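You operate a simulated robot arm through the tools that you are given. There is no shell and no other tool. Be economical: measure what you need, move in short steps, check, and stop when the job is done.

The job below is to be done with a simulated robot arm. You get a single attempt, and the scene is never put back.

Task
Clean the panel on the vacuum plate with cleaner and the blue cloth.
Fine: switch the vacuum on first and off after; put the cloth back. What is to be rubbed or washed off counts as gone when no trace of it is left.

It is judged by the outcome, as a careful person would: the job done as asked, and still so three seconds after it is handed in. It fails if anything else is knocked over, pushed out of place, dropped, spilled or broken. Flat cloth is picked up by pressing the open fingertips on it (5 to 10 N) and closing them slowly along it; thin cloth reads only 2 to 8 mm in the jaws.

Robot
A 6-joint arm with a two-finger gripper, fixed in place. Base frame: the origin is at the foot of the arm, x ahead of it, y to its left, z up; the work surface is at about z = 0.83. Units: m, rad, N and s.
With the tool pointing down near the work surface it reaches from about 0.36 to 0.86 m from the base axis. Its first joint turns from -2.897 to 2.897 rad. Payload 2.45 kg.
The TCP is the grasp point between the finger pads, 0.02 m short of the fingertips. In the tool frame z runs along the fingers and y along their closing line. Largest opening 0.14 m; the body of the gripper starts 0.168 m behind the TCP.
Orientation is told as [roll, pitch, yaw] about the base's x, y, z axes, in that order, counted from this pose: with the fingers straight down and closing along the base's y, the tool's x points along the base's -x, its y along +y and its z along -z.

Tools
- The arm moves only by the tool apply_moves. Its argument "commands" is text: rows parted by semicolons, each of 7 numbers parted by spaces: the gripper command, from -1 (shut) to 1 (fully open), values between in proportion, then the shift along the base's x, y, z in units of 25 mm (1.0 is 25 mm), then the turn, a rotation vector about the base's x, y, z in units of 8 degrees (1.0 is 8 degrees). In form: fingers dx dy dz ax ay az; .... A call has 1 to 12 rows; each row shifts and turns the commanded pose from where the row before left it. A call with a number of a shift or a turn outside -1 to 1 is refused whole. Each row takes 0.2 s and may step no farther than 0.05 m and 0.15 rad from the row before; otherwise, or with a gripper value out of range, the whole call is refused. Where a pose cannot be reached the arm comes as near as it can. A force on the tool above 40 N (or 10 N above the force at the start of the call, whichever is more), or a blocked arm, ends the call early, and 0.2 s more pass. Each finger travels about 0.045 m/s and halts on what it meets, pressing with about 33 N; the grip force reading is that of the motor and also rises with nothing between the fingers. The clock runs only during rows and for 0.2 s after the last one: add rows that do not move to give the fingers time. It gives the time, the measured TCP pose, the force on the tool (base axes), the opening and the grip force at its end, in the units of the frame above (readings bear some noise), with the torque about the TCP (base axes, N m) and any sound that the robot's microphone picked up.
- Cameras (640 x 400 px; columns grow to the right, rows downward): "scene" is fixed at [0.3997, -0.6499, 1.5853]; the picture's right is [0.93, -0.36, 0.00], its down [-0.34, -0.87, -0.35] and it looks along [0.13, 0.33, -0.94] (base axes); focal length 322 px, centre (320, 200). "wrist" rides on the gripper at [0.078, 0.011, -0.209] in the tool frame; the picture's right is [-0.14, 0.99, 0.00], its down [-0.92, -0.13, -0.37] and it looks along [-0.37, -0.05, 0.93] (tool axes); focal length 280 px, centre (320, 200). There is no depth. A picture from a camera that has moved, and an enlarged one, comes with that camera's place and axes in the base frame and with its lens.
- snapshot(camera): a new picture of that camera. It takes no simulated time.
- lift_body(by): slides the trunk up (or, below 0, down) by that many m; the arm rides with it, the base frame stays. It gives what a move gives, with no picture.
- inspect(camera, box): a new picture of the part [left, top, right, bottom] of that camera's present view, enlarged. It takes no simulated time.
- sign_off(): hands the job in; it is judged then, once.

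Work in short steps. Places have to be worked out from the pictures, the camera data and where the tool is seen: move nearer, look again, correct. Check each grasp and each placing, and mend what went wrong. You have 120 turns and 76 pictures in all, those below and enlarged ones among them. Open the gripper and draw the arm clear of the work before you hand the job in, unless the task says otherwise; then end with one line.

The tools are called after "Request:" by a JSON object that holds its "api" and its "payload". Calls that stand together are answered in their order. apply_moves: Moves the arm, as the interface text tells. Its arguments: {"type":"object","properties":{"commands":{"type":"string"}},"required":["commands"]} The other tools are called the same way: lift_body (by) slides the trunk up or down; snapshot (camera) takes a picture; inspect (camera, box) takes an enlarged picture of a part of a camera's view; sign_off () hands the job in.

At the start:

```text
time: 0.0
position: [0.4619, -0.3394, 1.134]
tool_rot: [-0.002, 0.001, 0.001]
contact_force: [0.4, 0.5, 0.3]
torque: [0.02, 0.01, 0.01]
finger_gap: 0.1402
grip_force: 0.1
trunk travel left (down, up): [-0.125, 0.105]
```

scene: 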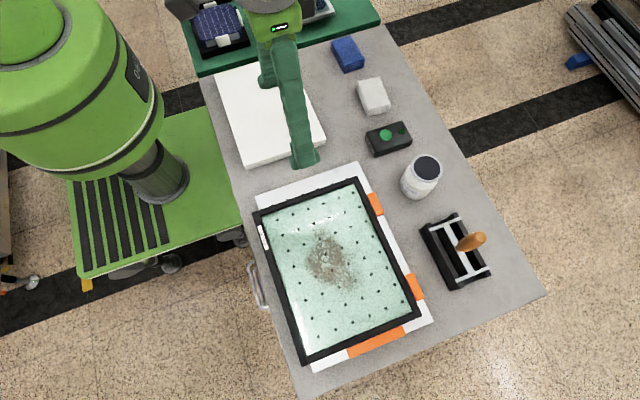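
wrist: 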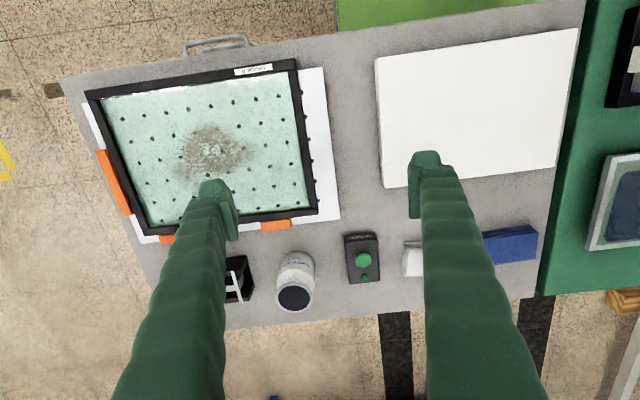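

I start by enlarging the tool area to identify the objects (switch box, bottle, cloths, holder).

Request:
{"api": "inspect", "payload": {"camera": "scene", "box": [310, 20, 510, 145]}}

Request:
{"api": "inspect", "payload": {"camera": "scene", "box": [350, 110, 550, 310]}}

Request:
{"api": "inspect", "payload": {"camera": "scene", "box": [230, 150, 450, 380]}}

```text
3.20 times, centred on (410, 82) of scene
camera zoom: at [0.3997, -0.6499, 1.5853], right [0.93, -0.36, 0.0], down [-0.34, -0.87, -0.35], along [0.13, 0.33, -0.94], focal length 1032 px, centre (32, 576)
```

zoom: 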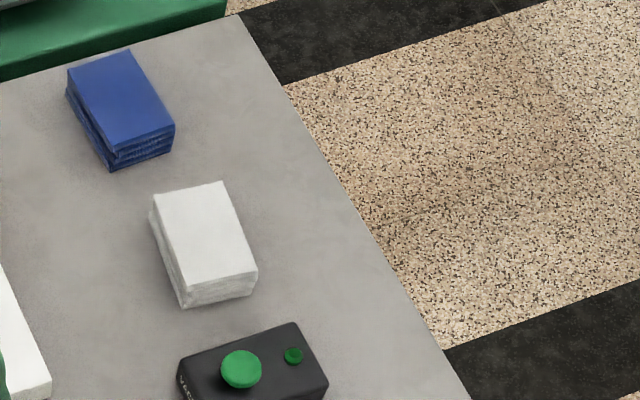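

```text
2.00 times, centred on (450, 210) of scene
camera zoom: at [0.3997, -0.6499, 1.5853], right [0.93, -0.36, 0.0], down [-0.34, -0.87, -0.35], along [0.13, 0.33, -0.94], focal length 645 px, centre (60, 180)
```

zoom: 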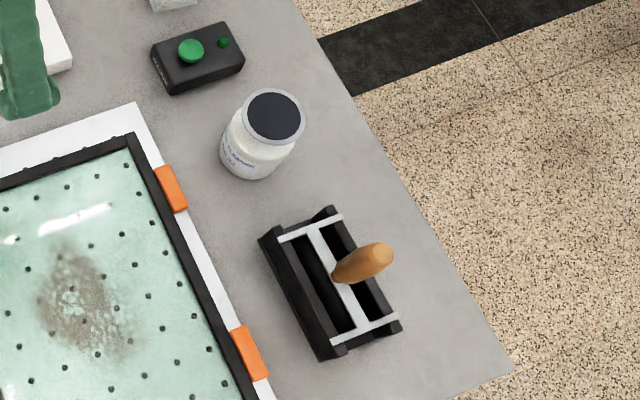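

```text
1.74 times, centred on (340, 265) of scene
camera zoom: at [0.3997, -0.6499, 1.5853], right [0.93, -0.36, 0.0], down [-0.34, -0.87, -0.35], along [0.13, 0.33, -0.94], focal length 561 px, centre (285, 87)
```

zoom: 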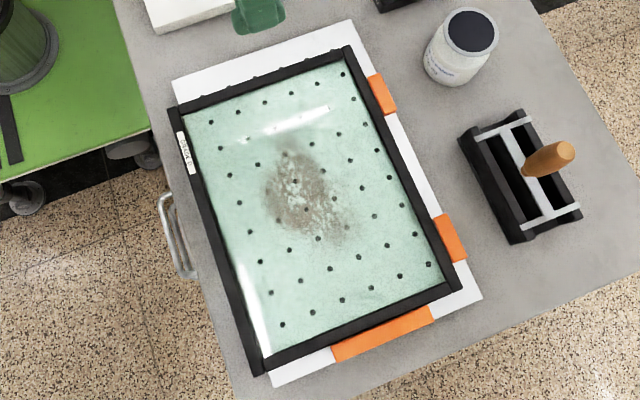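

The black box has a green button and lamp (vacuum switch, about (0.72,-0.29)); the bottle at about (0.74,-0.44) seems to be the cleaner; the blue folded cloth is at about (0.745,0.006). I move closer with the fingers shut for a better look.

Request:
{"api": "apply_moves", "payload": {"commands": "-1 0.9 0.23 -0.5 0 0 0;-1 0.9 0.23 -0.5 0 0 0;-1 0.9 0.23 -0.5 0 0 0;-1 0.9 0.23 -0.5 0 0 0;-1 0.9 0.23 -0.5 0 0 0;-1 0.9 0.23 -0.5 0 0 0;-1 0.9 0.23 -0.5 0 0 0;-1 0 0 0 0 0 0;-1 0 0 0 0 0 0"}}

Request:
{"api": "snapshot", "payload": {"camera": "wrist"}}

Request:
{"api": "snapshot", "payload": {"camera": "scene"}}

```text
time: 2.0
position: [0.6185, -0.2999, 1.0451]
tool_rot: [0.0, 0.001, 0.001]
contact_force: [0.3, -0.5, 0.1]
torque: [0.03, 0.01, 0.01]
finger_gap: 0.0
grip_force: 29.2
trunk travel left (down, up): [-0.125, 0.105]
```

```text
70 pictures are left
camera wrist: at [0.5406, -0.2889, 1.2547], right [0.14, 0.99, 0.0], down [0.92, -0.13, 0.37], along [0.37, -0.05, -0.93], focal length 280 px, centre (320, 200)
```

wrist: 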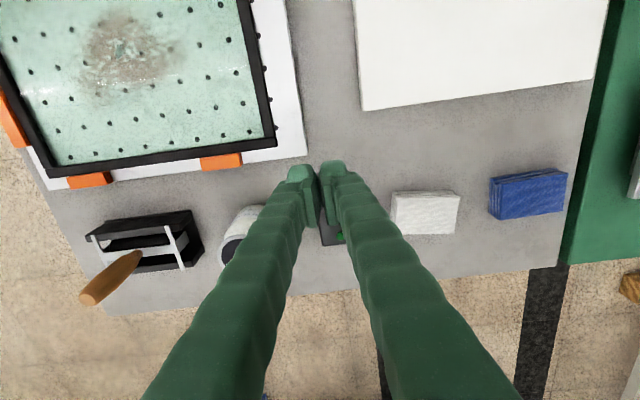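

```text
69 pictures are left
```

scene: 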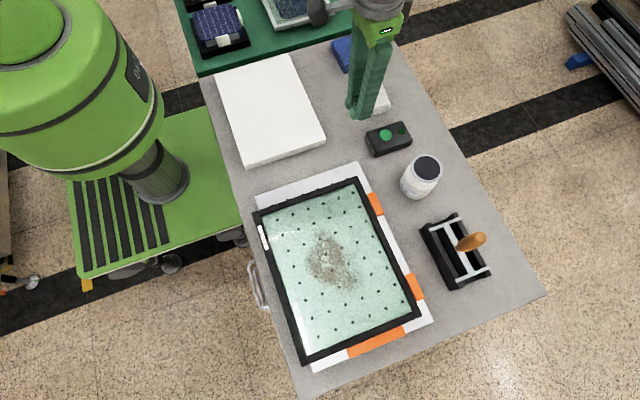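

Projection checks out with the tip. I move above the button at a safe height and check alignment.

Request:
{"api": "apply_moves", "payload": {"commands": "-1 0.83 0.06 -0.76 0 0 0;-1 0.83 0.06 -0.76 0 0 0;-1 0.83 0.06 -0.76 0 0 0;-1 0.83 0.06 -0.76 0 0 0;-1 0.83 0.06 -0.76 0 0 0;-1 0 0 0 0 0 0"}}

Request:
{"api": "inspect", "payload": {"camera": "scene", "box": [340, 90, 450, 210]}}

Request:
{"api": "snapshot", "payload": {"camera": "wrist"}}

```text
time: 3.4
position: [0.724, -0.2931, 0.9527]
tool_rot: [0.0, 0.0, -0.001]
contact_force: [0.1, 0.2, -0.4]
torque: [-0.05, 0.05, -0.02]
finger_gap: 0.0
grip_force: 29.0
trunk travel left (down, up): [-0.125, 0.105]
```

```text
3.33 times, centred on (395, 150) of scene
camera zoom: at [0.3997, -0.6499, 1.5853], right [0.93, -0.36, 0.0], down [-0.34, -0.87, -0.35], along [0.13, 0.33, -0.94], focal length 1075 px, centre (70, 367)
```

zoom: 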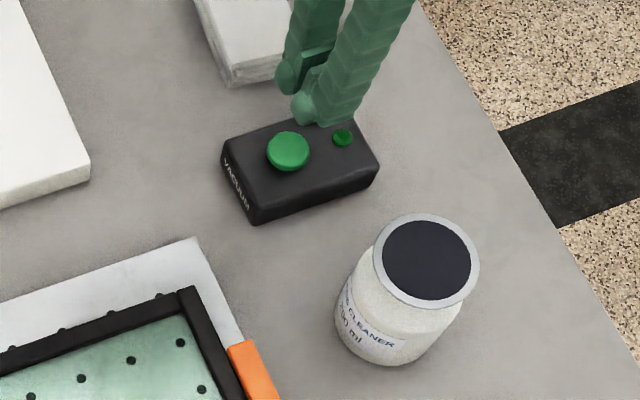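

```text
67 pictures are left
camera wrist: at [0.6449, -0.2828, 1.1618], right [0.14, 0.99, 0.0], down [0.92, -0.13, 0.37], along [0.37, -0.05, -0.93], focal length 280 px, centre (320, 200)
```

wrist: 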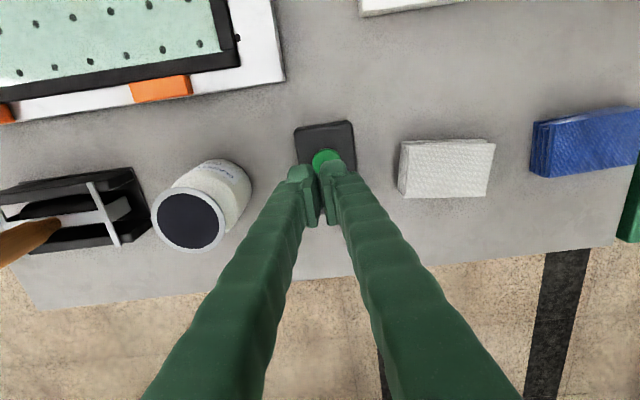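

Label says VACUUM on the switch and CLEANER on the bottle (with a dark press/soak top). The button is at about (0.717,-0.291), top ≈0.88. I descend gradually.

Request:
{"api": "apply_moves", "payload": {"commands": "-1 -0.28 0.08 -0.5 0 0 0;-1 0 0 -0.5 0 0 0;-1 0 0 -0.5 0 0 0;-1 0 0 -0.2 0 0 0;-1 0 0 -0.1 0 0 0;-1 0 0 0 0 0 0"}}

Request:
{"api": "inspect", "payload": {"camera": "scene", "box": [340, 90, 450, 170]}}

```text
time: 4.8
position: [0.7159, -0.289, 0.9047]
tool_rot: [0.0, 0.0, 0.0]
contact_force: [0.2, 0.4, -1.4]
torque: [-0.01, 0.0, -0.01]
finger_gap: 0.0
grip_force: 29.7
trunk travel left (down, up): [-0.125, 0.105]
```

```text
5.00 times, centred on (395, 130) of scene
camera zoom: at [0.3997, -0.6499, 1.5853], right [0.93, -0.36, 0.0], down [-0.34, -0.87, -0.35], along [0.13, 0.33, -0.94], focal length 1612 px, centre (-55, 550)
```

zoom: 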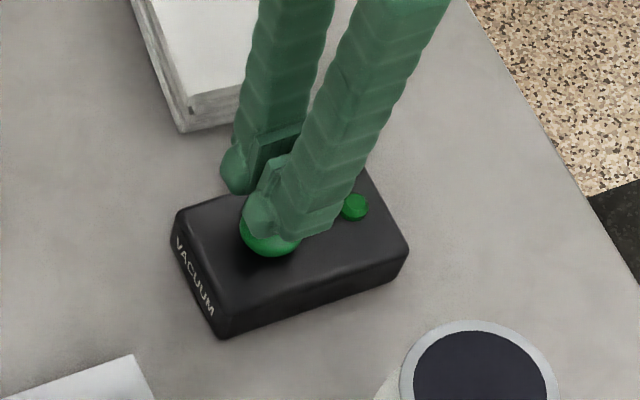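

Tips are nearly touching the button and over it. I press in small steps.

Request:
{"api": "apply_moves", "payload": {"commands": "-1 0 -0.1 -0.1 0 0 0;-1 0 0 -0.1 0 0 0;-1 0 0 -0.1 0 0 0;-1 0 0 -0.1 0 0 0;-1 0 0 0 0 0 0"}}

```text
time: 6.0
position: [0.7159, -0.2916, 0.8957]
tool_rot: [0.0, -0.001, 0.001]
contact_force: [0.5, -0.2, -0.5]
torque: [0.02, 0.02, 0.0]
finger_gap: 0.0
grip_force: 29.3
trunk travel left (down, up): [-0.125, 0.105]
```

No contact yet; I continue.

Request:
{"api": "apply_moves", "payload": {"commands": "-1 0 0 -0.1 0 0 0;-1 0 0 -0.1 0 0 0;-1 0 0 -0.1 0 0 0;-1 0 0 -0.1 0 0 0;-1 0 0 0 0 0 0"}}

```text
time: 7.2
position: [0.7164, -0.2925, 0.8854]
tool_rot: [0.0, -0.002, 0.001]
contact_force: [0.1, 1.0, -0.1]
torque: [0.0, -0.01, 0.01]
finger_gap: 0.0
grip_force: 29.2
trunk travel left (down, up): [-0.125, 0.105]
```

Request:
{"api": "inspect", "payload": {"camera": "scene", "box": [340, 90, 450, 170]}}

Request:
{"api": "inspect", "payload": {"camera": "wrist", "box": [240, 100, 400, 240]}}

```text
5.00 times, centred on (395, 130) of scene
camera zoom: at [0.3997, -0.6499, 1.5853], right [0.93, -0.36, 0.0], down [-0.34, -0.87, -0.35], along [0.13, 0.33, -0.94], focal length 1612 px, centre (-55, 550)
```

zoom: 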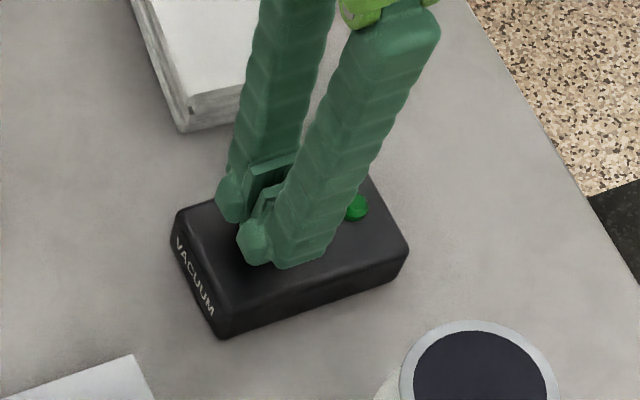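

```text
2.86 times, centred on (320, 170) of wrist
camera zoom: at [0.6377, -0.2821, 1.0949], right [0.14, 0.99, 0.0], down [0.92, -0.13, 0.37], along [0.37, -0.05, -0.93], focal length 801 px, centre (320, 286)
```

zoom: 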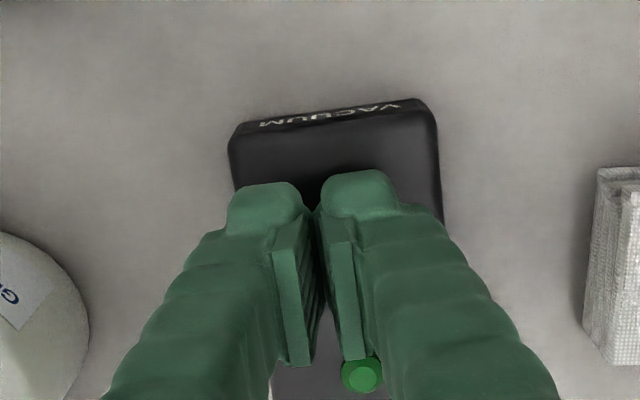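

The tips cover the button and are at about z 0.865, still no force; I continue in small steps.

Request:
{"api": "apply_moves", "payload": {"commands": "-1 0 0 -0.1 0 0 0;-1 0 0 -0.1 0 0 0;-1 0 0 0 0 0 0"}}

```text
time: 8.0
position: [0.7152, -0.2907, 0.8799]
tool_rot: [0.0, 0.001, 0.0]
contact_force: [0.0, -0.4, 0.1]
torque: [0.01, -0.02, 0.01]
finger_gap: 0.0002
grip_force: 29.8
trunk travel left (down, up): [-0.125, 0.105]
```

Request:
{"api": "apply_moves", "payload": {"commands": "-1 0 0 -0.1 0 0 0;-1 0 0 -0.1 0 0 0;-1 0 0 0 0 0 0"}}

```text
time: 8.8
position: [0.7169, -0.2922, 0.8744]
tool_rot: [0.0, -0.001, 0.001]
contact_force: [0.6, -0.2, -0.5]
torque: [-0.01, 0.01, -0.02]
finger_gap: 0.0
grip_force: 29.7
trunk travel left (down, up): [-0.125, 0.105]
```

Request:
{"api": "apply_moves", "payload": {"commands": "-1 0 0 -0.1 0 0 0;-1 0 0 -0.1 0 0 0;-1 0 0 0 0 0 0"}}

Request:
{"api": "inspect", "payload": {"camera": "scene", "box": [340, 90, 450, 170]}}

```text
time: 9.6
position: [0.7171, -0.2913, 0.8704]
tool_rot: [0.0, 0.002, 0.002]
contact_force: [0.3, -0.8, -0.7]
torque: [0.01, 0.0, -0.03]
finger_gap: 0.0001
grip_force: 29.2
trunk travel left (down, up): [-0.125, 0.105]
```

```text
5.00 times, centred on (395, 130) of scene
camera zoom: at [0.3997, -0.6499, 1.5853], right [0.93, -0.36, 0.0], down [-0.34, -0.87, -0.35], along [0.13, 0.33, -0.94], focal length 1612 px, centre (-55, 550)
```

zoom: 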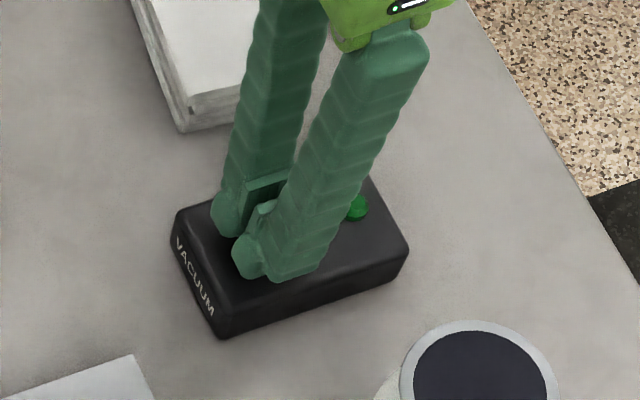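

Still free; the button must be lower (~0.85). I shift slightly (+6 mm x, +4 mm y) and keep descending.

Request:
{"api": "apply_moves", "payload": {"commands": "-1 0.22 0.16 0 0 0 0;-1 0 0 -0.1 0 0 0;-1 0 0 -0.1 0 0 0;-1 0 0 0 0 0 0"}}

```text
time: 10.6
position: [0.7226, -0.2878, 0.8645]
tool_rot: [0.0, 0.001, 0.001]
contact_force: [-0.6, -0.3, 2.8]
torque: [-0.01, 0.0, 0.01]
finger_gap: 0.0059
grip_force: 29.3
trunk travel left (down, up): [-0.125, 0.105]
```

First contact (2.8 N). I press a bit further.

Request:
{"api": "apply_moves", "payload": {"commands": "-1 0 0 -0.08 0 0 0;-1 0 0 0 0 0 0"}}

Request:
{"api": "inspect", "payload": {"camera": "scene", "box": [340, 90, 450, 170]}}

```text
time: 11.2
position: [0.7224, -0.2885, 0.8626]
tool_rot: [0.0, -0.002, 0.001]
contact_force: [1.2, -0.2, 2.4]
torque: [0.02, -0.01, -0.01]
finger_gap: 0.006
grip_force: 29.4
trunk travel left (down, up): [-0.125, 0.105]
heard: click
```

```text
5.00 times, centred on (395, 130) of scene
camera zoom: at [0.3997, -0.6499, 1.5853], right [0.93, -0.36, 0.0], down [-0.34, -0.87, -0.35], along [0.13, 0.33, -0.94], focal length 1612 px, centre (-55, 550)
```

zoom: 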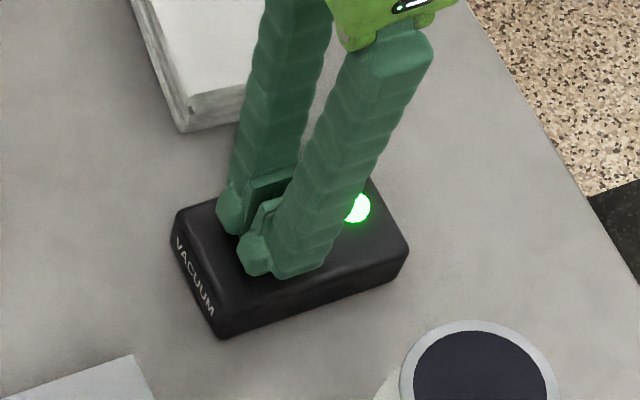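

Click heard and lamp lit: vacuum on. I lift off and move toward the blue cloth, opening the gripper.

Request:
{"api": "apply_moves", "payload": {"commands": "-1 0 0 1 0 0 0;-1 0 0 1 0 0 0;-1 0 0 1 0 0 0;0.5 0 1 1 0 0 0;0.5 0 1 1 0 0 0;0.5 0 1 0 0 0 0;0.5 0 1 0 0 0 0;0.5 0 1 0 0 0 0;0.5 0 1 0 0 0 0;0.5 0 1 0 0 0 0;0.5 0 1 0 0 0 0;0.5 0 1 0 0 0 0"}}

Request:
{"api": "snapshot", "payload": {"camera": "wrist"}}

Request:
{"api": "inspect", "payload": {"camera": "scene", "box": [340, 90, 450, 210]}}

```text
time: 13.8
position: [0.7219, -0.0621, 0.9879]
tool_rot: [0.001, 0.0, 0.0]
contact_force: [-0.4, 1.1, 0.1]
torque: [-0.01, -0.03, 0.01]
finger_gap: 0.1048
grip_force: 0.2
trunk travel left (down, up): [-0.125, 0.105]
```

```text
61 pictures are left
camera wrist: at [0.6433, -0.0512, 1.1976], right [0.14, 0.99, 0.0], down [0.92, -0.13, 0.37], along [0.37, -0.05, -0.93], focal length 280 px, centre (320, 200)
```

wrist: 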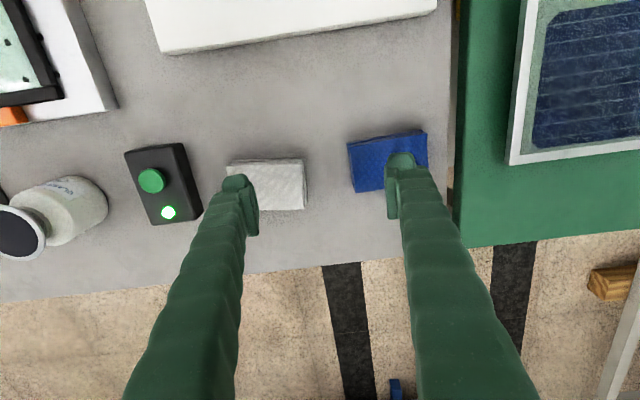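

```text
3.33 times, centred on (395, 150) of scene
camera zoom: at [0.3997, -0.6499, 1.5853], right [0.93, -0.36, 0.0], down [-0.34, -0.87, -0.35], along [0.13, 0.33, -0.94], focal length 1075 px, centre (70, 367)
```

zoom: 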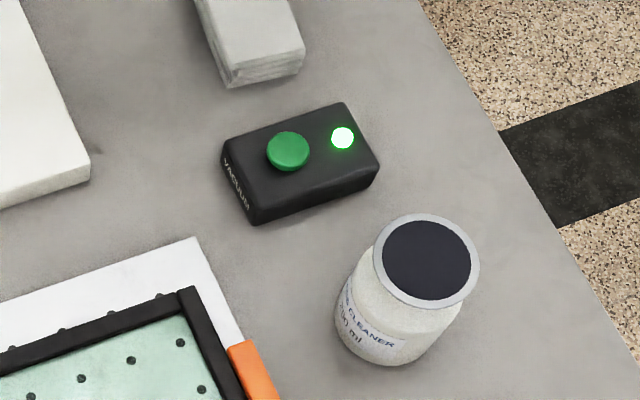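

Vacuum lamp stays on. The blue cloth lies with its long side along y, so I rotate the tool by −90° to close across its short side, centring over it.

Request:
{"api": "apply_moves", "payload": {"commands": "0.5 0.075 0.25 0 0 0 -1;0.5 0.075 0.25 0 0 0 -1;0.5 0.075 0.25 0 0 0 -1;0.5 0.075 0.25 0 0 0 -1;0.5 0.075 0.25 0 0 0 -1;0.5 0.075 0.25 0 0 0 -1;0.5 0.075 0.25 0 0 0 -1;0.5 0.075 0.25 0 0 0 -1;0.5 0.075 0.25 0 0 0 -1;0.5 0.075 0.25 0 0 0 -1;0.5 0.075 0.25 0 0 0 -1;0.5 0 0 0 0 0 -0.25"}}

Request:
{"api": "snapshot", "payload": {"camera": "wrist"}}

Request:
{"api": "inspect", "payload": {"camera": "scene", "box": [300, 20, 420, 120]}}

```text
time: 16.4
position: [0.7432, 0.0066, 0.9891]
tool_rot: [-0.001, -0.001, -1.573]
contact_force: [-0.3, -0.4, 0.5]
torque: [0.0, 0.02, 0.01]
finger_gap: 0.105
grip_force: 0.1
trunk travel left (down, up): [-0.125, 0.105]
```

```text
59 pictures are left
camera wrist: at [0.7538, 0.0836, 1.1978], right [0.99, -0.14, 0.0], down [-0.13, -0.92, 0.37], along [-0.05, -0.36, -0.93], focal length 280 px, centre (320, 200)
```

wrist: 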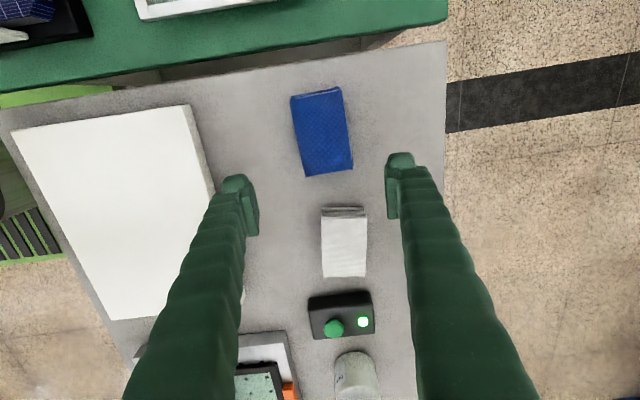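

```text
4.00 times, centred on (360, 70) of scene
camera zoom: at [0.3997, -0.6499, 1.5853], right [0.93, -0.36, 0.0], down [-0.34, -0.87, -0.35], along [0.13, 0.33, -0.94], focal length 1290 px, centre (160, 720)
```

zoom: 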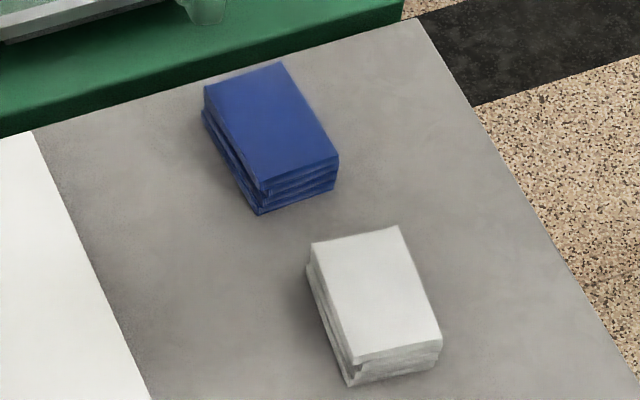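

The two cameras disagree somewhat about the cloth's y; I check the full scene view.

Request:
{"api": "inspect", "payload": {"camera": "scene", "box": [290, 0, 410, 75]}}

```text
5.33 times, centred on (350, 38) of scene
camera zoom: at [0.3997, -0.6499, 1.5853], right [0.93, -0.36, 0.0], down [-0.34, -0.87, -0.35], along [0.13, 0.33, -0.94], focal length 1719 px, centre (160, 1067)
```

zoom: 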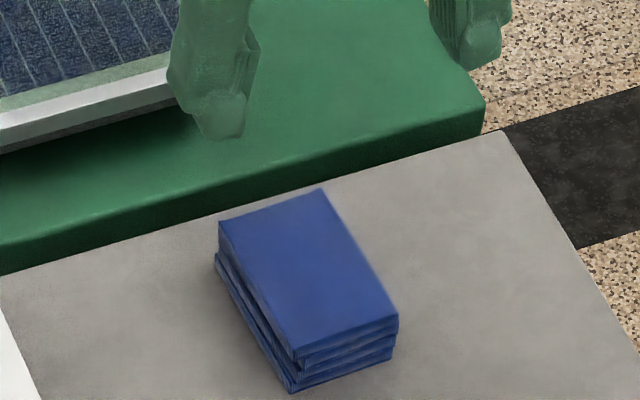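

Triangulating: the surface is nearer z≈0.81, and the cloth is a 65×103 mm stack centred at about (0.754,0.028), top ≈0.835. I centre and descend to just above it.

Request:
{"api": "apply_moves", "payload": {"commands": "0.5 0.45 0.85 -0.5 0 0 0;0.5 0 0 -1 0 0 0;0.5 0 0 -1 0 0 0;0.5 0 0 -1 0 0 0;0.5 0 0 -1 0 0 0;0.5 0 0 0 0 0 0"}}

Request:
{"api": "snapshot", "payload": {"camera": "wrist"}}

Request:
{"api": "inspect", "payload": {"camera": "scene", "box": [290, 0, 410, 75]}}

```text
time: 17.8
position: [0.7534, 0.0253, 0.8763]
tool_rot: [0.0, 0.0, -1.571]
contact_force: [-0.1, -0.7, 0.0]
torque: [-0.03, 0.02, -0.02]
finger_gap: 0.1052
grip_force: 0.2
trunk travel left (down, up): [-0.125, 0.105]
```

```text
56 pictures are left
camera wrist: at [0.7642, 0.104, 1.0852], right [0.99, -0.14, 0.0], down [-0.13, -0.92, 0.37], along [-0.05, -0.37, -0.93], focal length 280 px, centre (320, 200)
```

wrist: 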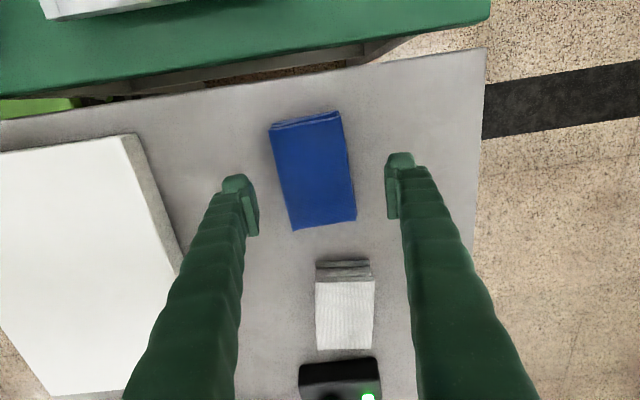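

```text
5.33 times, centred on (350, 38) of scene
camera zoom: at [0.3997, -0.6499, 1.5853], right [0.93, -0.36, 0.0], down [-0.34, -0.87, -0.35], along [0.13, 0.33, -0.94], focal length 1719 px, centre (160, 1067)
```

zoom: 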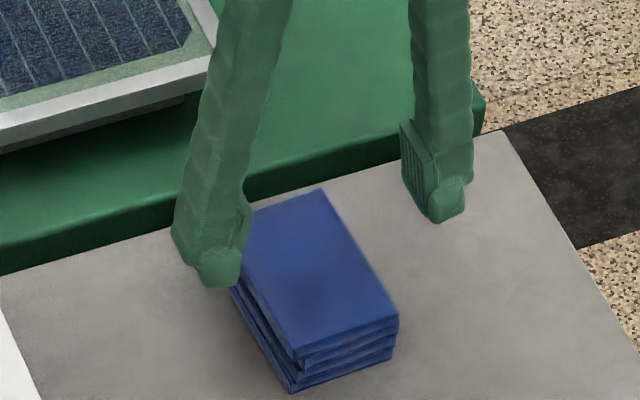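

Cloth lies centred between the fingers. I lower so the tips are about mid-height of the stack.

Request:
{"api": "apply_moves", "payload": {"commands": "0.5 -0.05 0 -0.5 0 0 0;0.5 0 0 -0.5 0 0 0;0.5 0 0 -0.3 0 0 0;0.5 0 0 0 0 0 0"}}

Request:
{"api": "inspect", "payload": {"camera": "scene", "box": [290, 0, 410, 75]}}

```text
time: 18.8
position: [0.7528, 0.0261, 0.843]
tool_rot: [0.001, -0.001, -1.57]
contact_force: [0.8, 0.1, 0.1]
torque: [0.01, -0.01, 0.01]
finger_gap: 0.105
grip_force: 0.1
trunk travel left (down, up): [-0.125, 0.105]
```

```text
5.33 times, centred on (350, 38) of scene
camera zoom: at [0.3997, -0.6499, 1.5853], right [0.93, -0.36, 0.0], down [-0.34, -0.87, -0.35], along [0.13, 0.33, -0.94], focal length 1719 px, centre (160, 1067)
```

zoom: 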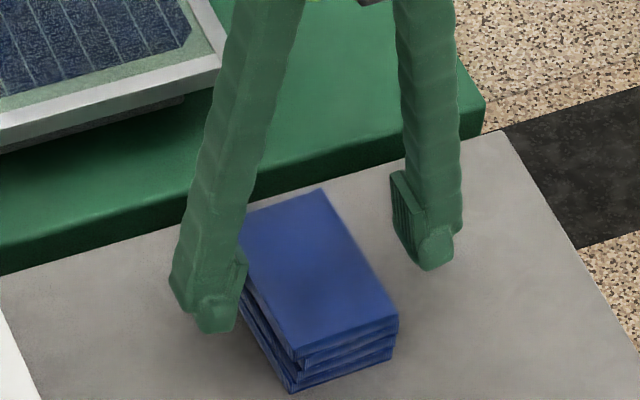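

Tips flank the stack. I close on it.

Request:
{"api": "apply_moves", "payload": {"commands": "0.2 0 0 0 0 0 0;0 0 0 0 0 0 0;-0.1 0 0 0 0 0 0;-0.2 0 0 0 0 0 0;-0.4 0 0 0 0 0 0;-0.6 0 0 0 0 0 0;-1 0 0 0 0 0 0;-1 0 0 0 0 0 0;-1 0 0 0 0 0 0"}}

Request:
{"api": "inspect", "payload": {"camera": "scene", "box": [290, 0, 410, 75]}}

```text
time: 20.8
position: [0.7526, 0.0262, 0.8441]
tool_rot: [-0.001, 0.0, -1.57]
contact_force: [-0.3, -0.8, 1.3]
torque: [-0.03, 0.02, 0.08]
finger_gap: 0.0648
grip_force: 33.5
trunk travel left (down, up): [-0.125, 0.105]
```

```text
5.33 times, centred on (350, 38) of scene
camera zoom: at [0.3997, -0.6499, 1.5853], right [0.93, -0.36, 0.0], down [-0.34, -0.87, -0.35], along [0.13, 0.33, -0.94], focal length 1719 px, centre (160, 1067)
```

zoom: 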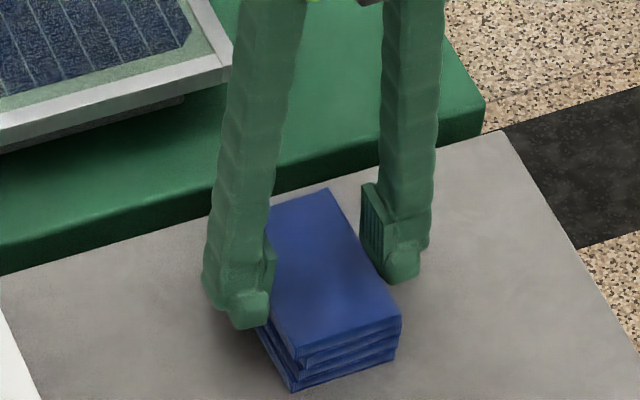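

Held at 64.8 mm with 33 N. I note the home pose (0.7526, 0.0262, 0.844) and lift a little.

Request:
{"api": "apply_moves", "payload": {"commands": "-1 0 0 0.5 0 0 0;-1 0 0 1 0 0 0;-1 0 0 1 0 0 0;-1 0 0 1 0 0 0;-1 0 0 1 0 0 0;-1 0 0 1 0 0 0;-1 0 0 0 0 0 0"}}

Request:
{"api": "snapshot", "payload": {"camera": "scene"}}

Request:
{"api": "snapshot", "payload": {"camera": "wrist"}}

```text
time: 22.4
position: [0.7538, 0.0254, 0.9809]
tool_rot: [0.001, 0.0, -1.571]
contact_force: [-0.2, -0.8, -0.8]
torque: [-0.04, 0.01, 0.04]
finger_gap: 0.0645
grip_force: 32.6
trunk travel left (down, up): [-0.125, 0.105]
```

```text
52 pictures are left
```

scene: 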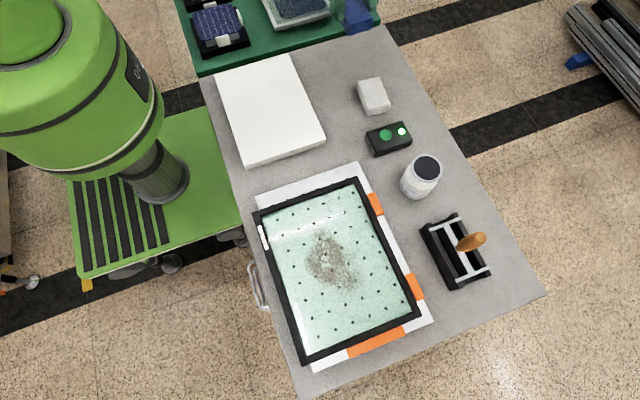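

```text
51 pictures are left
camera wrist: at [0.7638, 0.1029, 1.1913], right [0.99, -0.14, 0.0], down [-0.13, -0.92, 0.37], along [-0.05, -0.37, -0.93], focal length 280 px, centre (320, 200)
```

wrist: 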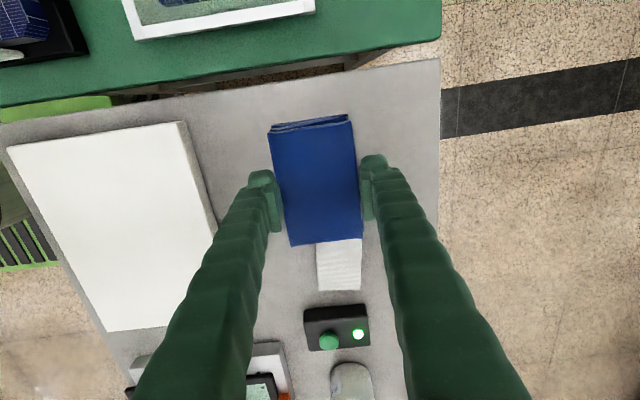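

The cloth is held as a firm pad. The bottle's dark top triangulates to about (0.75,-0.427,0.905); I carry the cloth over it at z≈1.0.

Request:
{"api": "apply_moves", "payload": {"commands": "-1 0 -1 0.5 0 0 0;-1 0 -1 0.3 0 0 0;-1 0 -1 0 0 0 0;-1 0 -1 0 0 0 0;-1 0 -1 0 0 0 0;-1 0 -1 0 0 0 0;-1 0 -1 0 0 0 0;-1 0 -1 0 0 0 0;-1 0 -1 0 0 0 0;-1 0 -1 0 0 0 0;-1 0 -1 0 0 0 0;-1 0 -1 0 0 0 0"}}

Request:
{"api": "apply_moves", "payload": {"commands": "-1 0 -1 0 0 0 0;-1 0 -1 0 0 0 0;-1 0 -1 0 0 0 0;-1 0 -1 0 0 0 0;-1 0 -1 0 0 0 0;-1 0 -1 0 0 0 0;-1 0 0 0 0 0 0"}}

Request:
{"api": "snapshot", "payload": {"camera": "scene"}}

Request:
{"api": "snapshot", "payload": {"camera": "wrist"}}

```text
time: 25.0
position: [0.7518, -0.2749, 0.9997]
tool_rot: [-0.002, -0.001, -1.569]
contact_force: [-0.6, 0.4, 0.5]
torque: [0.01, -0.01, -0.02]
finger_gap: 0.0643
grip_force: 32.9
trunk travel left (down, up): [-0.125, 0.105]
```

```text
time: 26.6
position: [0.7524, -0.4245, 1.0017]
tool_rot: [-0.001, 0.0, -1.57]
contact_force: [0.4, 0.9, -1.1]
torque: [0.03, -0.01, -0.05]
finger_gap: 0.0647
grip_force: 32.9
trunk travel left (down, up): [-0.125, 0.105]
```

```text
50 pictures are left
```

scene: 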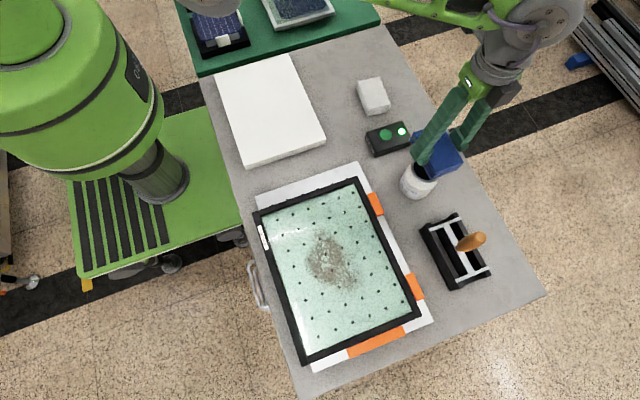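

```text
49 pictures are left
camera wrist: at [0.7629, -0.3468, 1.2103], right [0.99, -0.14, 0.0], down [-0.13, -0.92, 0.37], along [-0.05, -0.36, -0.93], focal length 280 px, centre (320, 200)
```

wrist: 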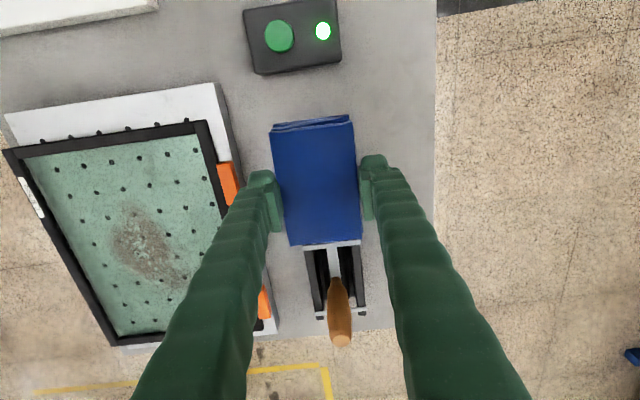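

The cloth sits over the bottle. I lower, slowing near the expected contact (TCP≈0.94).

Request:
{"api": "apply_moves", "payload": {"commands": "-1 0 -0.1 -0.8 0 0 0;-1 0 0 -0.6 0 0 0;-1 0 0 -0.2 0 0 0;-1 0 0 -0.15 0 0 0;-1 0 0 -0.15 0 0 0;-1 0 0 -0.1 0 0 0;-1 0 0 0 0 0 0"}}

Request:
{"api": "inspect", "payload": {"camera": "scene", "box": [370, 100, 500, 220]}}

```text
time: 28.2
position: [0.7508, -0.4251, 0.9504]
tool_rot: [0.001, 0.001, -1.568]
contact_force: [-0.5, -0.9, 0.4]
torque: [0.01, 0.0, -0.03]
finger_gap: 0.0646
grip_force: 33.1
trunk travel left (down, up): [-0.125, 0.105]
```

```text
3.33 times, centred on (435, 160) of scene
camera zoom: at [0.3997, -0.6499, 1.5853], right [0.93, -0.36, 0.0], down [-0.34, -0.87, -0.35], along [0.13, 0.33, -0.94], focal length 1075 px, centre (-63, 333)
```

zoom: 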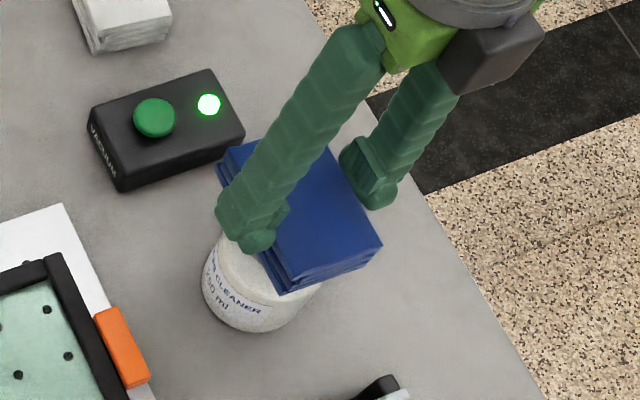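

Alignment over the bottle looks good. I keep descending in 2–3 mm steps.

Request:
{"api": "apply_moves", "payload": {"commands": "-1 0 0 -0.1 0 0 0;-1 0 0 -0.1 0 0 0;-1 0 0 -0.1 0 0 0;-1 0 0 0 0 0 0"}}

```text
time: 29.2
position: [0.7522, -0.4244, 0.9445]
tool_rot: [0.002, -0.002, -1.57]
contact_force: [-2.0, -0.6, 2.9]
torque: [-0.05, 0.03, 0.03]
finger_gap: 0.0644
grip_force: 33.2
trunk travel left (down, up): [-0.125, 0.105]
```

Contact begins. I press further, gently.

Request:
{"api": "apply_moves", "payload": {"commands": "-1 0 0 -0.1 0 0 0;-1 0 0 -0.1 0 0 0;-1 0 0 0 0 0 0"}}

```text
time: 30.0
position: [0.7504, -0.4241, 0.9409]
tool_rot: [-0.002, -0.001, -1.571]
contact_force: [0.6, -0.2, 2.7]
torque: [-0.02, -0.05, 0.0]
finger_gap: 0.0647
grip_force: 33.0
out of reach, approached as far as the arm can: row 2
trunk travel left (down, up): [-0.125, 0.105]
```

The arm hits its reach limit here. I raise the tool and lower the trunk, so the same spot is higher relative to the shoulder.

Request:
{"api": "apply_moves", "payload": {"commands": "-1 0 0 0.5 0 0 0;-1 0 0 1 0 0 0;-1 0 0 1 0 0 0;-1 0 0 0 0 0 0"}}

Request:
{"api": "lift_body", "payload": {"by": -0.05}}

```text
time: 31.0
position: [0.7505, -0.426, 1.0042]
tool_rot: [0.001, 0.0, -1.571]
contact_force: [-0.6, 0.8, -0.3]
torque: [0.02, -0.04, -0.01]
finger_gap: 0.0644
grip_force: 32.9
trunk travel left (down, up): [-0.125, 0.105]
```

```text
time: 31.9
position: [0.7497, -0.4247, 0.9536]
tool_rot: [0.001, 0.0, -1.57]
contact_force: [-0.3, 0.0, -0.3]
torque: [0.02, -0.03, 0.02]
finger_gap: 0.0644
grip_force: 32.9
trunk travel left (down, up): [-0.075, 0.155]
```

Now I descend again in small steps onto the bottle top.

Request:
{"api": "apply_moves", "payload": {"commands": "-1 0 0 -0.2 0 0 0;-1 0 0 -0.15 0 0 0;-1 0 0 -0.1 0 0 0;-1 0 0 -0.1 0 0 0;-1 0 0 0 0 0 0"}}

```text
time: 33.1
position: [0.7498, -0.4251, 0.94]
tool_rot: [0.002, 0.001, -1.571]
contact_force: [0.2, -0.2, 6.3]
torque: [-0.05, 0.01, -0.01]
finger_gap: 0.0644
grip_force: 33.0
trunk travel left (down, up): [-0.075, 0.155]
```

Request:
{"api": "apply_moves", "payload": {"commands": "-1 0 0 -0.1 0 0 0;-1 0 0 -0.1 0 0 0;-1 0 0 0 0 0 0"}}

Request:
{"api": "inspect", "payload": {"camera": "scene", "box": [370, 100, 500, 220]}}

```text
time: 33.9
position: [0.7501, -0.4249, 0.9389]
tool_rot: [0.004, -0.001, -1.57]
contact_force: [-0.3, 0.7, 30.4]
torque: [-0.15, -0.01, 0.0]
finger_gap: 0.0646
grip_force: 33.2
trunk travel left (down, up): [-0.075, 0.155]
```

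```text
3.33 times, centred on (435, 160) of scene
camera zoom: at [0.3997, -0.6499, 1.5853], right [0.93, -0.36, 0.0], down [-0.34, -0.87, -0.35], along [0.13, 0.33, -0.94], focal length 1075 px, centre (-63, 333)
```

zoom: 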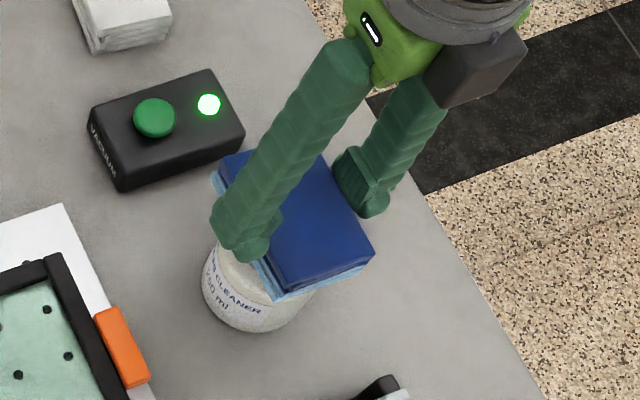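

The pad's underside turned light blue (wet), with 30 N at the stop. I lift off vertically, then check the bottle and carry over the panel.

Request:
{"api": "apply_moves", "payload": {"commands": "-1 0 0 0.3 0 0 0;-1 0 0 0.8 0 0 0;-1 0 0 1 0 0 0;-1 0 0 1 0 0 0;-1 -1 0 0 0 0 0;-1 -1 0 0 0 0 0;-1 -1 0 0 0 0 0;-1 -1 -0.5 0 0 0 0;-1 -1 -0.5 0 0 0 0;-1 -1 -0.5 0 0 0 0;-1 -1 -0.5 0 0 0 0;-1 -1 -0.5 0 0 0 0"}}

Request:
{"api": "apply_moves", "payload": {"commands": "-1 -1 -0.5 0 0 0 0;-1 -1 -0.5 0 0 0 0;-1 -1 -0.5 0 0 0 0;-1 0 -0.5 0 0 0 0;-1 0 0 0 0 0 0"}}

Request:
{"api": "snapshot", "payload": {"camera": "scene"}}

Request:
{"api": "snapshot", "payload": {"camera": "wrist"}}

```text
time: 36.5
position: [0.5518, -0.4877, 1.0142]
tool_rot: [-0.001, 0.0, -1.572]
contact_force: [-0.3, 0.5, -0.2]
torque: [-0.01, 0.01, -0.02]
finger_gap: 0.0645
grip_force: 33.5
trunk travel left (down, up): [-0.075, 0.155]
```

```text
time: 37.7
position: [0.4765, -0.5404, 1.0135]
tool_rot: [-0.001, 0.001, -1.571]
contact_force: [-0.1, 0.4, 0.1]
torque: [-0.01, 0.04, 0.0]
finger_gap: 0.0644
grip_force: 32.8
trunk travel left (down, up): [-0.075, 0.155]
```

```text
46 pictures are left
```

scene: 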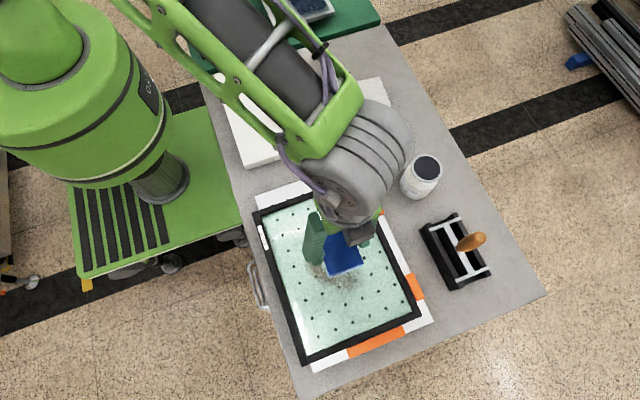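

```text
45 pictures are left
camera wrist: at [0.4872, -0.462, 1.2231], right [0.99, -0.14, 0.0], down [-0.13, -0.92, 0.37], along [-0.05, -0.37, -0.93], focal length 280 px, centre (320, 200)
```

wrist: 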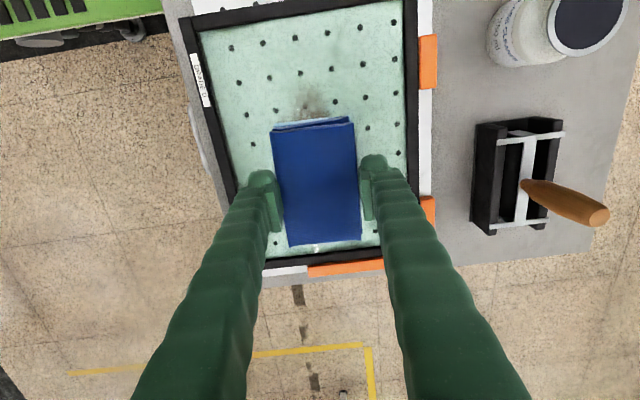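

Bottle fine. The dirt spans roughly x 0.42–0.52, y −0.61…−0.465. I lower toward the glass, slowing near TCP 0.89.

Request:
{"api": "apply_moves", "payload": {"commands": "-1 0 0 -1 0 0 0;-1 0 0 -1 0 0 0;-1 0 0 -1 0 0 0;-1 0 0 -1 0 0 0;-1 0 0 -0.5 0 0 0;-1 0 0 -0.2 0 0 0;-1 0 0 -0.2 0 0 0;-1 0 0 0 0 0 0"}}

```text
time: 39.5
position: [0.476, -0.5374, 0.8904]
tool_rot: [0.001, -0.001, -1.571]
contact_force: [0.3, -0.3, -0.2]
torque: [-0.01, 0.0, 0.0]
finger_gap: 0.0643
grip_force: 32.9
trunk travel left (down, up): [-0.075, 0.155]
```

Request:
{"api": "apply_moves", "payload": {"commands": "-1 0 0 -0.2 0 0 0;-1 0 0 -0.15 0 0 0;-1 0 0 -0.15 0 0 0;-1 0 0 -0.1 0 0 0;-1 0 0 0 0 0 0"}}

Request:
{"api": "inspect", "payload": {"camera": "scene", "box": [250, 180, 430, 330]}}

```text
time: 40.7
position: [0.4751, -0.5379, 0.8787]
tool_rot: [0.005, -0.005, -1.57]
contact_force: [-2.3, 0.1, 37.8]
torque: [0.23, 0.34, -0.01]
finger_gap: 0.0643
grip_force: 32.9
trunk travel left (down, up): [-0.075, 0.155]
```

```text
2.67 times, centred on (340, 255) of scene
camera zoom: at [0.3997, -0.6499, 1.5853], right [0.93, -0.36, 0.0], down [-0.34, -0.87, -0.35], along [0.13, 0.33, -0.94], focal length 860 px, centre (267, 53)
```

zoom: 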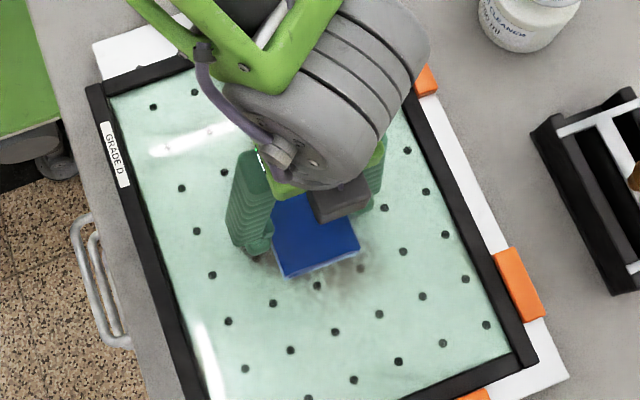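

38 N is more than wanted; I ease up about 2 mm.

Request:
{"api": "apply_moves", "payload": {"commands": "-1 0 0 0.09 0 0 0;-1 0 0 0 0 0 0"}}

```text
time: 41.3
position: [0.475, -0.5379, 0.8799]
tool_rot: [0.004, -0.003, -1.571]
contact_force: [3.2, -6.5, 30.4]
torque: [-0.21, -0.09, 0.0]
finger_gap: 0.0644
grip_force: 33.3
trunk travel left (down, up): [-0.075, 0.155]
```

Request:
{"api": "apply_moves", "payload": {"commands": "-1 0 0 0.09 0 0 0;-1 0 0 0 0 0 0"}}

```text
time: 41.9
position: [0.4738, -0.5357, 0.88]
tool_rot: [0.001, 0.0, -1.571]
contact_force: [3.4, -5.7, 15.2]
torque: [-0.35, -0.44, -0.06]
finger_gap: 0.0645
grip_force: 32.3
trunk travel left (down, up): [-0.075, 0.155]
```

About 15 N now. I wipe in gentle strokes: along y, then shifting x.

Request:
{"api": "apply_moves", "payload": {"commands": "-1 0 0.6 0 0 0 0;-1 0 0.6 0 0 0 0;-1 0 0.6 0 0 0 0;-1 0 -0.6 0 0 0 0;-1 0 -0.6 0 0 0 0;-1 0 -0.6 0 0 0 0;-1 0 -0.6 0 0 0 0;-1 0 -0.6 0 0 0 0;-1 0 -0.6 0 0 0 0;-1 0 0 0 0 0 0"}}

```text
time: 44.1
position: [0.4755, -0.5825, 0.8796]
tool_rot: [0.0, 0.001, -1.569]
contact_force: [-0.3, 0.4, -0.9]
torque: [0.01, 0.02, 0.01]
finger_gap: 0.0641
grip_force: 33.7
trunk travel left (down, up): [-0.075, 0.155]
```

Force has dropped to zero; I check what happened.

Request:
{"api": "snapshot", "payload": {"camera": "wrist"}}

Request:
{"api": "inspect", "payload": {"camera": "scene", "box": [250, 180, 430, 330]}}

```text
43 pictures are left
camera wrist: at [0.4866, -0.5059, 1.0888], right [0.99, -0.14, 0.0], down [-0.13, -0.92, 0.37], along [-0.05, -0.36, -0.93], focal length 280 px, centre (320, 200)
```

wrist: 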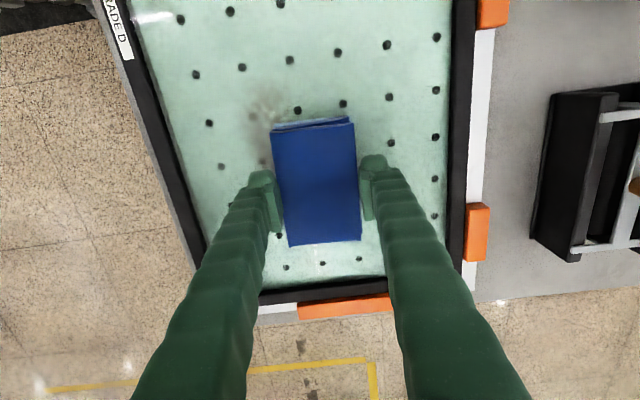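

```text
2.67 times, centred on (340, 255) of scene
camera zoom: at [0.3997, -0.6499, 1.5853], right [0.93, -0.36, 0.0], down [-0.34, -0.87, -0.35], along [0.13, 0.33, -0.94], focal length 860 px, centre (267, 53)
```

zoom: 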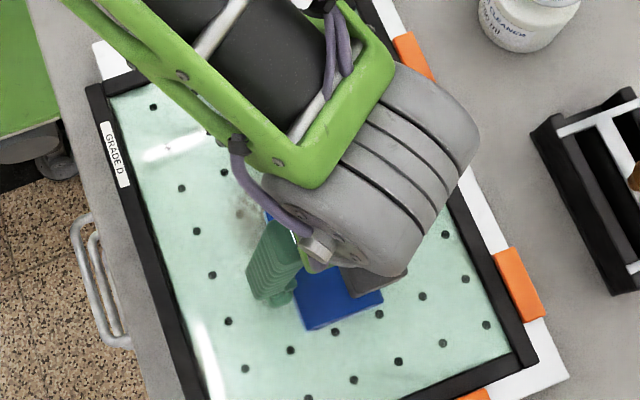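

The swept area is getting clean; a remnant remains at x≈0.44. I re-establish light pressure and wipe there.

Request:
{"api": "apply_moves", "payload": {"commands": "-1 0 0 -0.08 0 0 0;-1 -0.6 0 0 0 0 0;-1 -0.6 0 0 0 0 0;-1 -0.6 0 0 0 0 0;-1 0 0 0 0 0 0"}}

```text
time: 45.3
position: [0.4293, -0.5837, 0.8794]
tool_rot: [0.001, -0.001, -1.57]
contact_force: [5.3, -0.9, 18.6]
torque: [-0.11, -0.09, 0.03]
finger_gap: 0.0645
grip_force: 33.3
trunk travel left (down, up): [-0.075, 0.155]
```

18 N, good. Stroke +y and back.

Request:
{"api": "apply_moves", "payload": {"commands": "-1 0 0.6 0 0 0 0;-1 0 0.6 0 0 0 0;-1 0 0.6 0 0 0 0;-1 0 0.6 0 0 0 0;-1 0 0.6 0 0 0 0;-1 0 0.6 0 0 0 0;-1 0 0.6 0 0 0 0;-1 0 0 0 0 0 0"}}

Request:
{"api": "apply_moves", "payload": {"commands": "-1 0.5 0 0 0 0 0;-1 0.5 0 0 0 0 0;-1 0.5 0 0 0 0 0;-1 0 -0.6 0 0 0 0;-1 0 -0.6 0 0 0 0;-1 0 -0.6 0 0 0 0;-1 0 -0.6 0 0 0 0;-1 0 -0.6 0 0 0 0;-1 0 -0.6 0 0 0 0;-1 0 -0.6 0 0 0 0;-1 0 0 0 0 0 0"}}

Request:
{"api": "snapshot", "payload": {"camera": "wrist"}}

```text
time: 47.1
position: [0.4313, -0.4801, 0.878]
tool_rot: [0.003, -0.003, -1.57]
contact_force: [0.5, -13.5, 34.6]
torque: [-0.12, 0.07, 0.03]
finger_gap: 0.0644
grip_force: 33.1
trunk travel left (down, up): [-0.075, 0.155]
```

```text
time: 47.6
position: [0.442, -0.4753, 0.8792]
tool_rot: [-0.003, 0.004, -1.573]
contact_force: [-2.7, 4.9, 21.1]
torque: [0.23, 0.0, 0.08]
finger_gap: 0.0644
grip_force: 33.3
trunk travel left (down, up): [-0.075, 0.155]
stopped in row 2: the force on the tool passed its limit at 49 N (the readings are from after the stop); the commanded pose is now the measured one
```

```text
41 pictures are left
camera wrist: at [0.4528, -0.3983, 1.0879], right [0.99, -0.14, 0.0], down [-0.13, -0.92, 0.37], along [-0.05, -0.36, -0.93], focal length 280 px, centre (320, 200)
```

wrist: 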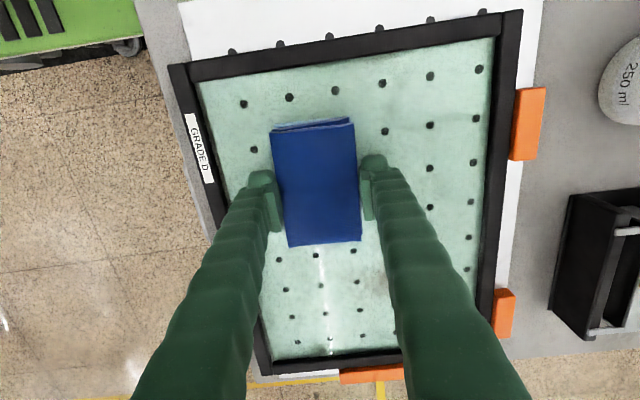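

Force hit 49 N on that stroke, so the call stopped; nothing appears displaced. I ease up 1.5 mm and continue with gentler strokes.

Request:
{"api": "apply_moves", "payload": {"commands": "-1 0 0 0.06 0 0 0;-1 0 0 0 0 0 0"}}

```text
time: 48.2
position: [0.4409, -0.4748, 0.878]
tool_rot: [-0.003, 0.003, -1.572]
contact_force: [-3.2, 2.8, 18.2]
torque: [-0.01, 0.01, -0.05]
finger_gap: 0.0644
grip_force: 32.8
trunk travel left (down, up): [-0.075, 0.155]
```

Request:
{"api": "apply_moves", "payload": {"commands": "-1 0.4 0 0 0 0 0;-1 0.4 0 0 0 0 0;-1 0.4 0 0 0 0 0;-1 0 -0.4 0 0 0 0;-1 0 -0.4 0 0 0 0;-1 0 -0.4 0 0 0 0;-1 0 0 0 0 0 0"}}

```text
time: 49.8
position: [0.4727, -0.5065, 0.8768]
tool_rot: [-0.002, 0.002, -1.571]
contact_force: [1.2, 6.5, 16.9]
torque: [0.09, -0.11, 0.03]
finger_gap: 0.0645
grip_force: 32.9
trunk travel left (down, up): [-0.075, 0.155]
```

Steady 17 N. I continue −y, then over to x≈0.51 and back +y.

Request:
{"api": "apply_moves", "payload": {"commands": "-1 0 -0.5 0 0 0 0;-1 0 -0.5 0 0 0 0;-1 0 -0.5 0 0 0 0;-1 0 -0.5 0 0 0 0;-1 0 -0.5 0 0 0 0;-1 0 -0.5 0 0 0 0;-1 0 -0.5 0 0 0 0;-1 0.5 0 0 0 0 0;-1 0.5 0 0 0 0 0;-1 0.5 0 0 0 0 0;-1 0 0 0 0 0 0"}}

```text
time: 52.2
position: [0.5092, -0.5937, 0.8779]
tool_rot: [-0.005, 0.005, -1.57]
contact_force: [-1.2, 0.1, -0.7]
torque: [-0.01, 0.01, 0.0]
finger_gap: 0.0642
grip_force: 33.0
trunk travel left (down, up): [-0.075, 0.155]
```

Contact is lost at the −y end; I press slightly and stroke +y.

Request:
{"api": "apply_moves", "payload": {"commands": "-1 0 0 -0.06 0 0 0;-1 0 0 0 0 0 0"}}

```text
time: 52.8
position: [0.5104, -0.5943, 0.8784]
tool_rot: [-0.002, 0.003, -1.571]
contact_force: [-0.1, 2.0, 8.0]
torque: [0.14, 0.13, -0.03]
finger_gap: 0.0645
grip_force: 33.1
trunk travel left (down, up): [-0.075, 0.155]
```

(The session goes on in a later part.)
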